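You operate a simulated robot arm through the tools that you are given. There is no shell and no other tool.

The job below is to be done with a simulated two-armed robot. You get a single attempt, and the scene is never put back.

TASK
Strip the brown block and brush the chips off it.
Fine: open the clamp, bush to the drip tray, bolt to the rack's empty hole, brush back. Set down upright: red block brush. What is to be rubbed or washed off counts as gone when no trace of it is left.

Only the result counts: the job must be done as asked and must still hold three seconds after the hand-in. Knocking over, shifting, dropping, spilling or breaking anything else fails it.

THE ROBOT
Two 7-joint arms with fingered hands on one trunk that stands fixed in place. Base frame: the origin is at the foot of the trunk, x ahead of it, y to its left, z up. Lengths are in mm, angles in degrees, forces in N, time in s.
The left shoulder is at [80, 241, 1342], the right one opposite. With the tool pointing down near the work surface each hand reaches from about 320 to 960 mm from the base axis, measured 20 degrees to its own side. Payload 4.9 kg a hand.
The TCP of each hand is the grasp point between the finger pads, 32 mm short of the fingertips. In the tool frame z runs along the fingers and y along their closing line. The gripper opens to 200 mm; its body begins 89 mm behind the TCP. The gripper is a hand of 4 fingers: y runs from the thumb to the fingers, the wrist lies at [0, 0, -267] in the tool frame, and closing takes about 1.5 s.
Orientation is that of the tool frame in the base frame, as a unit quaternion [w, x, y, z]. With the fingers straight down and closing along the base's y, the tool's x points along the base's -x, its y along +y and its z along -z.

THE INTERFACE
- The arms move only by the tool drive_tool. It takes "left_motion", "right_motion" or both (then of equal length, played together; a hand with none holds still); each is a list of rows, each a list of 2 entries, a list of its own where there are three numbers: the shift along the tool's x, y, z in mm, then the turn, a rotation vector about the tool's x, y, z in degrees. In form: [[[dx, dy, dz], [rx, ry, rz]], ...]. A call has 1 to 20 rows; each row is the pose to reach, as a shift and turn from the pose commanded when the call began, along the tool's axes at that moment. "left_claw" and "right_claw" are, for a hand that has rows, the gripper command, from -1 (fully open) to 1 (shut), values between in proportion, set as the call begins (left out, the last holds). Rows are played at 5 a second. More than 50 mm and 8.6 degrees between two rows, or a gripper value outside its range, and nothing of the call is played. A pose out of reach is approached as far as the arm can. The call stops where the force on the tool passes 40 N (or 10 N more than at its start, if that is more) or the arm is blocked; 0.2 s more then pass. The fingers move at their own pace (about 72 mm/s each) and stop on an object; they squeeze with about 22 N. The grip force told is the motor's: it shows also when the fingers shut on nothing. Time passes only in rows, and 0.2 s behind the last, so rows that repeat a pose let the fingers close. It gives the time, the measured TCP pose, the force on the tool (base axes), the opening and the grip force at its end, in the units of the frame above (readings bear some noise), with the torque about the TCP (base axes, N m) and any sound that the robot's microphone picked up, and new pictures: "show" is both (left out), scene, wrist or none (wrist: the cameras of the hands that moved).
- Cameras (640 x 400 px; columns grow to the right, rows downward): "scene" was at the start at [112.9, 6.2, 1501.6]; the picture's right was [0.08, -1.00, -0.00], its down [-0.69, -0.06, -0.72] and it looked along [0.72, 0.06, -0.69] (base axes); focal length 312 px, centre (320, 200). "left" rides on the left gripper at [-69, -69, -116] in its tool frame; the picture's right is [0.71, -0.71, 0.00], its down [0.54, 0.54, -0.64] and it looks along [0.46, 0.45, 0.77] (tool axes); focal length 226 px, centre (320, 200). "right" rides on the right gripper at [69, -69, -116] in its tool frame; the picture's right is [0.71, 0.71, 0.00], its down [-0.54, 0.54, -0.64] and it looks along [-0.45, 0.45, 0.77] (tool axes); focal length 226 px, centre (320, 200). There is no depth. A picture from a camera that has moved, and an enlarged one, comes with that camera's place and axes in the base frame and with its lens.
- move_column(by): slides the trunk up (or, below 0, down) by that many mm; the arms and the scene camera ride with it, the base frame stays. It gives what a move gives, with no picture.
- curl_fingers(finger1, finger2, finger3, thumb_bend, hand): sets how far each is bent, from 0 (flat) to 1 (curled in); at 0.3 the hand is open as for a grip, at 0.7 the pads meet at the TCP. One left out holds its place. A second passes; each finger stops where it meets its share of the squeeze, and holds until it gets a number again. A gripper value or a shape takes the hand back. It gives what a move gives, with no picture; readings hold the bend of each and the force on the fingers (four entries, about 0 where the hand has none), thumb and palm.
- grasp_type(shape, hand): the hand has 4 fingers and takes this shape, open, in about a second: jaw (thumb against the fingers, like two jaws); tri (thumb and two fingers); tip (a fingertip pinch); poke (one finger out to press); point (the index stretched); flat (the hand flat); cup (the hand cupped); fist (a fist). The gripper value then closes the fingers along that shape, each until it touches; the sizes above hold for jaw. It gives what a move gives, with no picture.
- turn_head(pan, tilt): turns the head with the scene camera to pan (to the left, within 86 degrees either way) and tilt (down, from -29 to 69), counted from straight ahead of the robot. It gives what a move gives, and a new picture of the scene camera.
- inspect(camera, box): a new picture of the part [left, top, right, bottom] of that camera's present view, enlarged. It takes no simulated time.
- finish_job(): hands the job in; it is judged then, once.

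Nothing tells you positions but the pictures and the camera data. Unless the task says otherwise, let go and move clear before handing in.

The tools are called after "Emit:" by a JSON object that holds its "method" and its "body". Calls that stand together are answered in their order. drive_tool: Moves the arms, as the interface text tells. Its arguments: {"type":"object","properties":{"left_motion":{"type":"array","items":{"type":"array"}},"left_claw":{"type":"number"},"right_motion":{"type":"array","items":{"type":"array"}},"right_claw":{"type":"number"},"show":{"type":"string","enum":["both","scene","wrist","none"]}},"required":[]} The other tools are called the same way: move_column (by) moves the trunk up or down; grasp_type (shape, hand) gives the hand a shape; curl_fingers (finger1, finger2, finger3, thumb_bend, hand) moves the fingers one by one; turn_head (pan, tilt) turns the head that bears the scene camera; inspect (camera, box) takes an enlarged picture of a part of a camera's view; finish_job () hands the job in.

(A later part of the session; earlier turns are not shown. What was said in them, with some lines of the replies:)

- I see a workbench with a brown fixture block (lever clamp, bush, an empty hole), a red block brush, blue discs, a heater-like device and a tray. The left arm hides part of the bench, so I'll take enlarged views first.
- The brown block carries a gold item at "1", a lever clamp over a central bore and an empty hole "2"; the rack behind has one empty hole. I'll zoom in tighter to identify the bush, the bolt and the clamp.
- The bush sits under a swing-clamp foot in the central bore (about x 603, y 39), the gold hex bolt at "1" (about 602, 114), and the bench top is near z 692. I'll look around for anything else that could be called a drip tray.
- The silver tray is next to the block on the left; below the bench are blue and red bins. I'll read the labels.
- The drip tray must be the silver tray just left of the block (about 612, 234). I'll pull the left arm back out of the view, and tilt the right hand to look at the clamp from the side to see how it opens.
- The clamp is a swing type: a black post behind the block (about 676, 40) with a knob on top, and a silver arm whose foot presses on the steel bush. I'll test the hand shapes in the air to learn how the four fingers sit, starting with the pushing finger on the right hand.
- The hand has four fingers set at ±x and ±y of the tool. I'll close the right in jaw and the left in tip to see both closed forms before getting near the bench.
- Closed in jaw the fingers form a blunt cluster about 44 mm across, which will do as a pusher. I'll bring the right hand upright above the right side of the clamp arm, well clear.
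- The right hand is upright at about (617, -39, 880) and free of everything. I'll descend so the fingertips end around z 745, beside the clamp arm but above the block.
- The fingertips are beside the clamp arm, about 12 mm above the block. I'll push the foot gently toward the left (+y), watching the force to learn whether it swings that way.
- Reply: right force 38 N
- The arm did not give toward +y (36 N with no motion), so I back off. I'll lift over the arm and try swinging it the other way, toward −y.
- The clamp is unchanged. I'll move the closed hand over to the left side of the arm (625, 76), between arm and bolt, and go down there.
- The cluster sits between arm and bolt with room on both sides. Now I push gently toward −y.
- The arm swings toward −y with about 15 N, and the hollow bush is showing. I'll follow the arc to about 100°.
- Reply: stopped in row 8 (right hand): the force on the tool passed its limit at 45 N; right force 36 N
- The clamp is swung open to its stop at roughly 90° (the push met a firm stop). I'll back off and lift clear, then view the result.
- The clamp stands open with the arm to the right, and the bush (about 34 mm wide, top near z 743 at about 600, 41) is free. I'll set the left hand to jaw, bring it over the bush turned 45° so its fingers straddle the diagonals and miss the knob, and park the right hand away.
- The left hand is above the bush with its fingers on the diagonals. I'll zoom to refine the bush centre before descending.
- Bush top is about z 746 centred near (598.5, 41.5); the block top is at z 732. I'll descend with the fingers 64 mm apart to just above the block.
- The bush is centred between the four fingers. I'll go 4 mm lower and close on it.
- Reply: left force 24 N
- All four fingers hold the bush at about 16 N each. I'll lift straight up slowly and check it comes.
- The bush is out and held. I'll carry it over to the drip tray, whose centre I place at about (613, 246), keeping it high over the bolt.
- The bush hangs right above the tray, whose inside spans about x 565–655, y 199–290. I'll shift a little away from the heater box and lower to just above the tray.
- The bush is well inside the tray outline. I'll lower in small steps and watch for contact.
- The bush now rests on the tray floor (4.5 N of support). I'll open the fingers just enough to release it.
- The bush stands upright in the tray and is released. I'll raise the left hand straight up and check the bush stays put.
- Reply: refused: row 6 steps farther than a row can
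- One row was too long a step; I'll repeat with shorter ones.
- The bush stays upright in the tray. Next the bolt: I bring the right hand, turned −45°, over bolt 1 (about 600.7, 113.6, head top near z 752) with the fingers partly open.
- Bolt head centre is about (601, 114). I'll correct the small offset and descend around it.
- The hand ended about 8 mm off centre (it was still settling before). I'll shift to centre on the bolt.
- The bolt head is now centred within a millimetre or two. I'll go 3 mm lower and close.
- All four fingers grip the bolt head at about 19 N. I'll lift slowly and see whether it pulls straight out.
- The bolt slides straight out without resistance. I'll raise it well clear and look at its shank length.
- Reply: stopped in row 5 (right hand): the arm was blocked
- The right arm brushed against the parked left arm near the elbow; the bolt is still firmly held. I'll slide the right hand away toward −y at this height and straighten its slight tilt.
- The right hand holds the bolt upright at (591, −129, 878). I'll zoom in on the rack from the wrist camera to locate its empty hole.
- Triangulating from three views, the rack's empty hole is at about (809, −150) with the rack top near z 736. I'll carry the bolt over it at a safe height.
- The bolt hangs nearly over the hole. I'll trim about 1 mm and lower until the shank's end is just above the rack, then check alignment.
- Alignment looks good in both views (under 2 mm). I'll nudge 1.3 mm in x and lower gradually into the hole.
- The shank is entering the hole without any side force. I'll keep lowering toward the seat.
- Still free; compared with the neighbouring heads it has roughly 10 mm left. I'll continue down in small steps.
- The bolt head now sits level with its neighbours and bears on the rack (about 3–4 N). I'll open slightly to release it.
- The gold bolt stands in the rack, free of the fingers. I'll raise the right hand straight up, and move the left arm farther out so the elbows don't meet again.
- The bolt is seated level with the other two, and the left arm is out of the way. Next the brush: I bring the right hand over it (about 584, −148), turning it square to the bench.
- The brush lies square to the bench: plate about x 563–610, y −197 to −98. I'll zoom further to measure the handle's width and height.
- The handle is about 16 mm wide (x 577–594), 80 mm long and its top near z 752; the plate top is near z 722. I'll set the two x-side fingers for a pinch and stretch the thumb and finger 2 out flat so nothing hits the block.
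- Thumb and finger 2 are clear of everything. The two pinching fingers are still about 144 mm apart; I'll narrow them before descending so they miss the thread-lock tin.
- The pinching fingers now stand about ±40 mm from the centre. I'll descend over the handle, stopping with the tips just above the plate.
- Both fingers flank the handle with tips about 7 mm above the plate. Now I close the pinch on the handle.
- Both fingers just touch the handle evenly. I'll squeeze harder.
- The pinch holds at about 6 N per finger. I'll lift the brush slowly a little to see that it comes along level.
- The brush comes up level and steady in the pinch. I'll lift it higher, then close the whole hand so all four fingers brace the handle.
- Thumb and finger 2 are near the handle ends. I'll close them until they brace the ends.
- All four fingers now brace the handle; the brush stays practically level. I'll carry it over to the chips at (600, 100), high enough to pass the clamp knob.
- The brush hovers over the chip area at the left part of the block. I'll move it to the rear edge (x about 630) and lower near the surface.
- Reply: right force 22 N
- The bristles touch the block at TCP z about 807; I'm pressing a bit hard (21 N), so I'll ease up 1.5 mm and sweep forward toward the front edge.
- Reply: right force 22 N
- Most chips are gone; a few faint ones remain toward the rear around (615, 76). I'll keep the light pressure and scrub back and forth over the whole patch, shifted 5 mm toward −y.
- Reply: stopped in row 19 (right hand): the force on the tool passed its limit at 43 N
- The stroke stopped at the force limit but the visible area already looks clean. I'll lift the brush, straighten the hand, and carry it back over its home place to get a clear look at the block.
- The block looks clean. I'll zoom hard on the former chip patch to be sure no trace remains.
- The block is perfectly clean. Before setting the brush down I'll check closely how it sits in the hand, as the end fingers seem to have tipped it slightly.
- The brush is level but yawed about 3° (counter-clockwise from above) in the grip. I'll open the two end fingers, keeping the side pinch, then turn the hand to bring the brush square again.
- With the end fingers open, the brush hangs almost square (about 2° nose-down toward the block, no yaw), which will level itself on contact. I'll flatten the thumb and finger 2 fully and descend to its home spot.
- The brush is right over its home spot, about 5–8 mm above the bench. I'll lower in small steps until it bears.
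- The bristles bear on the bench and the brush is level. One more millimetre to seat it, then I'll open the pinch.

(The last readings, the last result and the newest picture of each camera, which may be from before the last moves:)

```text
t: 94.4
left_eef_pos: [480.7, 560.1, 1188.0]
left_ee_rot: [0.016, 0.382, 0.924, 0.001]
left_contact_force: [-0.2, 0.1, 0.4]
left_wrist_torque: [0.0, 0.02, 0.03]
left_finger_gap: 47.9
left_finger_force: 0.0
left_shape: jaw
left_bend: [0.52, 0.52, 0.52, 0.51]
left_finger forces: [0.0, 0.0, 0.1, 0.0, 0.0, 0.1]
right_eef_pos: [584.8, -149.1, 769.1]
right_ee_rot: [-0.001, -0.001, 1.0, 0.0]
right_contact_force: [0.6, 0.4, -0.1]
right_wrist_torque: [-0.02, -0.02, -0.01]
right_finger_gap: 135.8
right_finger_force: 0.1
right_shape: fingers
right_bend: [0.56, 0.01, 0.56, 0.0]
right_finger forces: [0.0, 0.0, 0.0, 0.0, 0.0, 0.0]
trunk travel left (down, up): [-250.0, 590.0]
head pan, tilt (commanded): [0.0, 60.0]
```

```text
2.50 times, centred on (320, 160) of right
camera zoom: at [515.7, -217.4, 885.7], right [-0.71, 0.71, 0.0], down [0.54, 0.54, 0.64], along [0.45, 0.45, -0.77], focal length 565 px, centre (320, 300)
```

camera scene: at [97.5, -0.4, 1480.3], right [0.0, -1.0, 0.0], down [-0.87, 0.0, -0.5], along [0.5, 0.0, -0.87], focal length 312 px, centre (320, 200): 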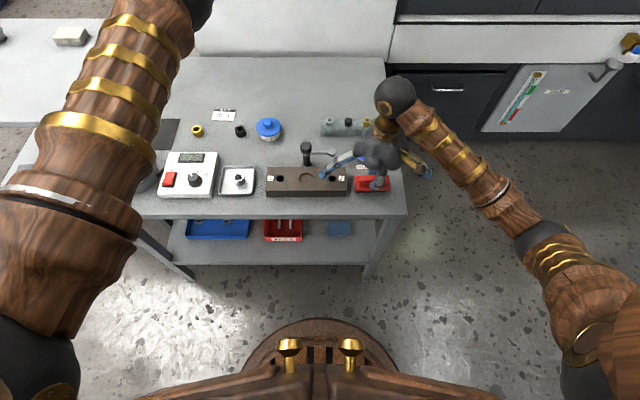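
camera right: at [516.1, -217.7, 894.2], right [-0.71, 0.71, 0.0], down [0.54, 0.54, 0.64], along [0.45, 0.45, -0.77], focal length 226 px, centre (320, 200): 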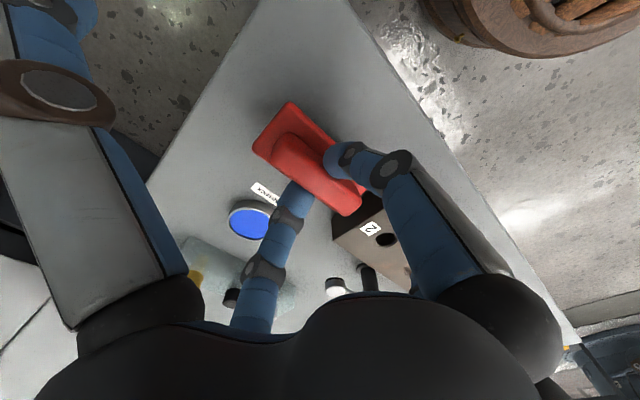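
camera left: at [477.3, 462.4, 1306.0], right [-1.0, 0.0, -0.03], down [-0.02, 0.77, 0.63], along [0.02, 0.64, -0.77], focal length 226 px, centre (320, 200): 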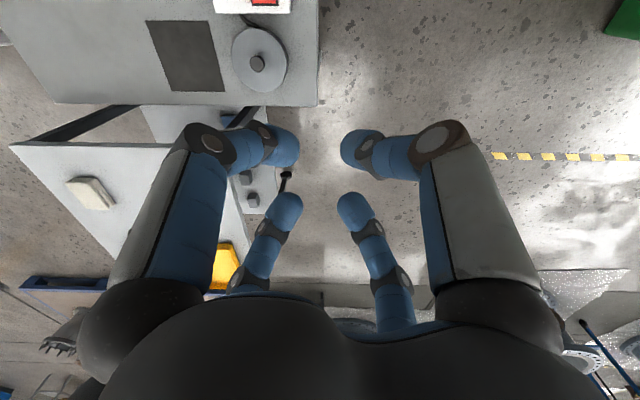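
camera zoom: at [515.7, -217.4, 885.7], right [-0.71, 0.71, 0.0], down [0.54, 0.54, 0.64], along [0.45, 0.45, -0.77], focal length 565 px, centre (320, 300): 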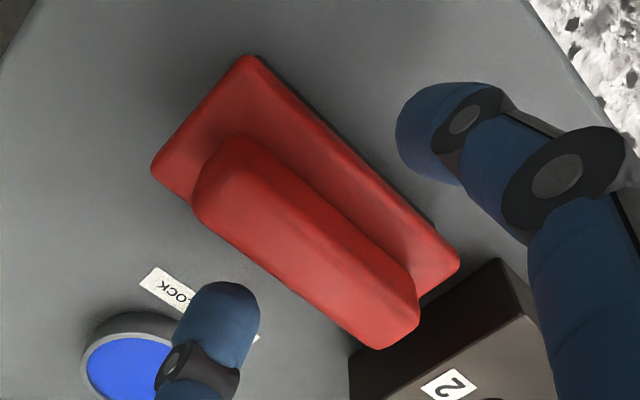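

The brush stands upright, released, within about 2 mm of where it was. I'll raise the hand straight up and move both arms clear, then make a final check.

Emit:
{"method": "drive_tool", "body": {"right_motion": [[[0, 0, -10], [0, 0, 0]], [[0, 0, -25], [0, 0, 0]], [[0, 0, -50], [0, 0, 0]], [[0, 0, -85], [0, 0, 0]], [[0, 0, -120], [0, 0, 0]], [[5, -40, -140], [0, 0, 0]], [[10, -80, -160], [0, 0, 0]], [[15, -120, -180], [0, 0, 0]], [[20, -160, -200], [0, 0, 0]], [[20, -200, -220], [0, 0, 0]], [[20, -240, -230], [0, 0, 0]]], "show": "both"}}

Emit:
{"method": "inspect", "body": {"camera": "scene", "box": [210, 105, 410, 210]}}

Emit:
{"method": "inspect", "body": {"camera": "scene", "box": [330, 155, 410, 205]}}

Emit:
{"method": "inspect", "body": {"camera": "scene", "box": [255, 150, 355, 205]}}

```text
t: 96.8
left_eef_pos: [478.5, 557.8, 1188.9]
left_ee_rot: [0.015, 0.382, 0.924, 0.001]
left_contact_force: [-1.2, 0.3, 0.6]
left_wrist_torque: [0.01, -0.03, 0.03]
left_finger_gap: 48.1
left_finger_force: 0.1
left_shape: jaw
left_bend: [0.52, 0.52, 0.52, 0.51]
left_finger forces: [0.0, 0.1, 0.1, 0.0, 0.0, 0.1]
right_eef_pos: [564.6, -390.5, 999.0]
right_ee_rot: [0.0, 0.0, 1.0, 0.0]
right_contact_force: [-0.1, -0.3, 0.4]
right_wrist_torque: [0.02, 0.01, -0.02]
right_finger_gap: 136.2
right_finger_force: 0.0
right_shape: fingers
right_bend: [0.56, 0.01, 0.56, 0.0]
right_finger forces: [0.1, 0.1, 0.1, 0.1, 0.0, 0.0]
trunk travel left (down, up): [-250.0, 590.0]
head pan, tilt (commanded): [0.0, 60.0]
camera scene: at [96.5, -1.7, 1480.4], right [0.0, -1.0, 0.0], down [-0.87, 0.0, -0.5], along [0.5, 0.0, -0.87], focal length 312 px, centre (320, 200)
camera right: at [495.7, -458.4, 1114.6], right [-0.71, 0.71, 0.0], down [0.54, 0.54, 0.64], along [0.45, 0.46, -0.77], focal length 226 px, centre (320, 200)
```

scene: 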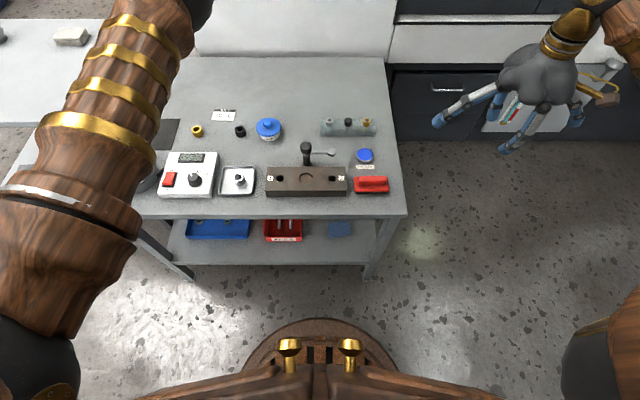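
right: 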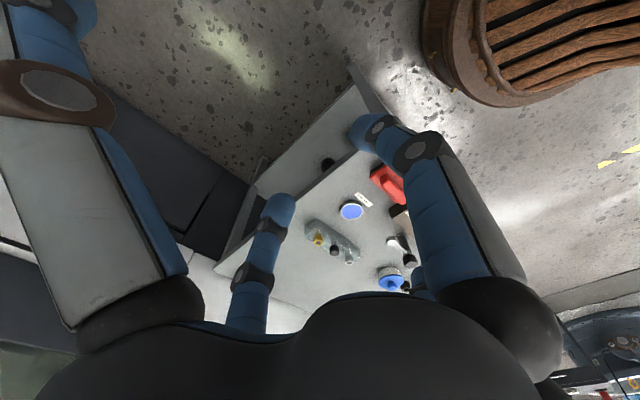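

```text
3.20 times, centred on (310, 158) of scene
camera zoom: at [96.5, -1.7, 1480.4], right [0.0, -1.0, 0.0], down [-0.87, 0.0, -0.5], along [0.5, 0.0, -0.87], focal length 999 px, centre (352, 336)
```

zoom: 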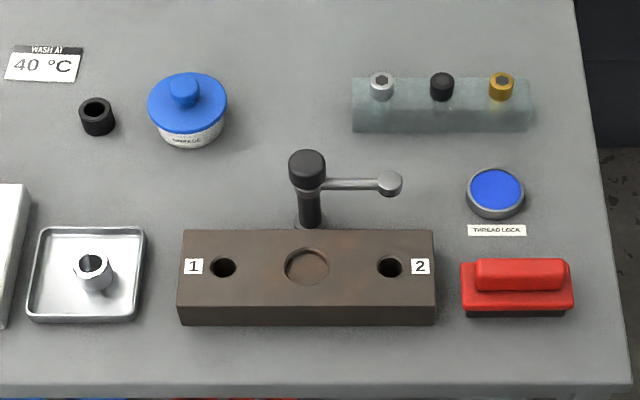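

```text
8.00 times, centred on (370, 180) of scene
camera zoom: at [96.5, -1.7, 1480.4], right [0.0, -1.0, 0.0], down [-0.87, 0.0, -0.5], along [0.5, 0.0, -0.87], focal length 2497 px, centre (-80, 360)
```

zoom: 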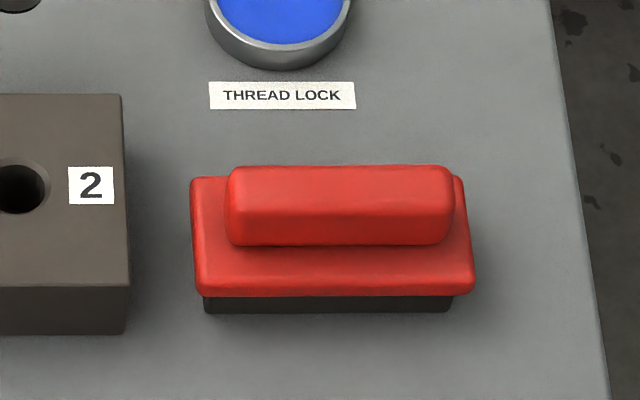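

```text
6.40 times, centred on (305, 178) of scene
camera zoom: at [96.5, -1.7, 1480.4], right [0.0, -1.0, 0.0], down [-0.87, 0.0, -0.5], along [0.5, 0.0, -0.87], focal length 1997 px, centre (416, 344)
```

zoom: 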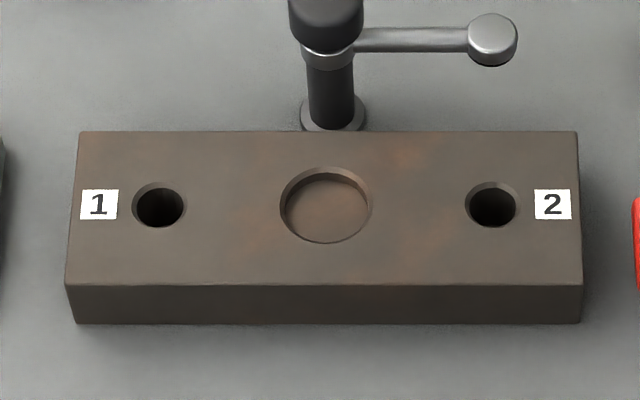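

Everything is in place: the clamp is open, the bush stands in the drip tray, and the gold bolt is seated in the rack's third hole. The block shows no chips, the brush is upright within about 2 mm of its old place, and both hands are clear, so I'm handing in.

Emit:
{"method": "finish_job", "body": {}}

```text
The job is handed in.
```

The job is done and handed in. The brown block is stripped and clean, with no chips left in close-up views.

- **Clamp:** swung open to its stop, toward the right of the bench.
- **Bush:** standing upright in the silver drip tray.
- **Bolt:** the gold bolt is seated in the rack's empty hole, its head level with the other two.
- **Brush:** upright on its bristles, within a few millimetres of its old place.

While I was lifting the bolt, the right arm bumped the parked left arm. The bolt stayed firmly gripped, and everything on the bench looked undisturbed in the final check. Both hands are empty and clear of the bench.
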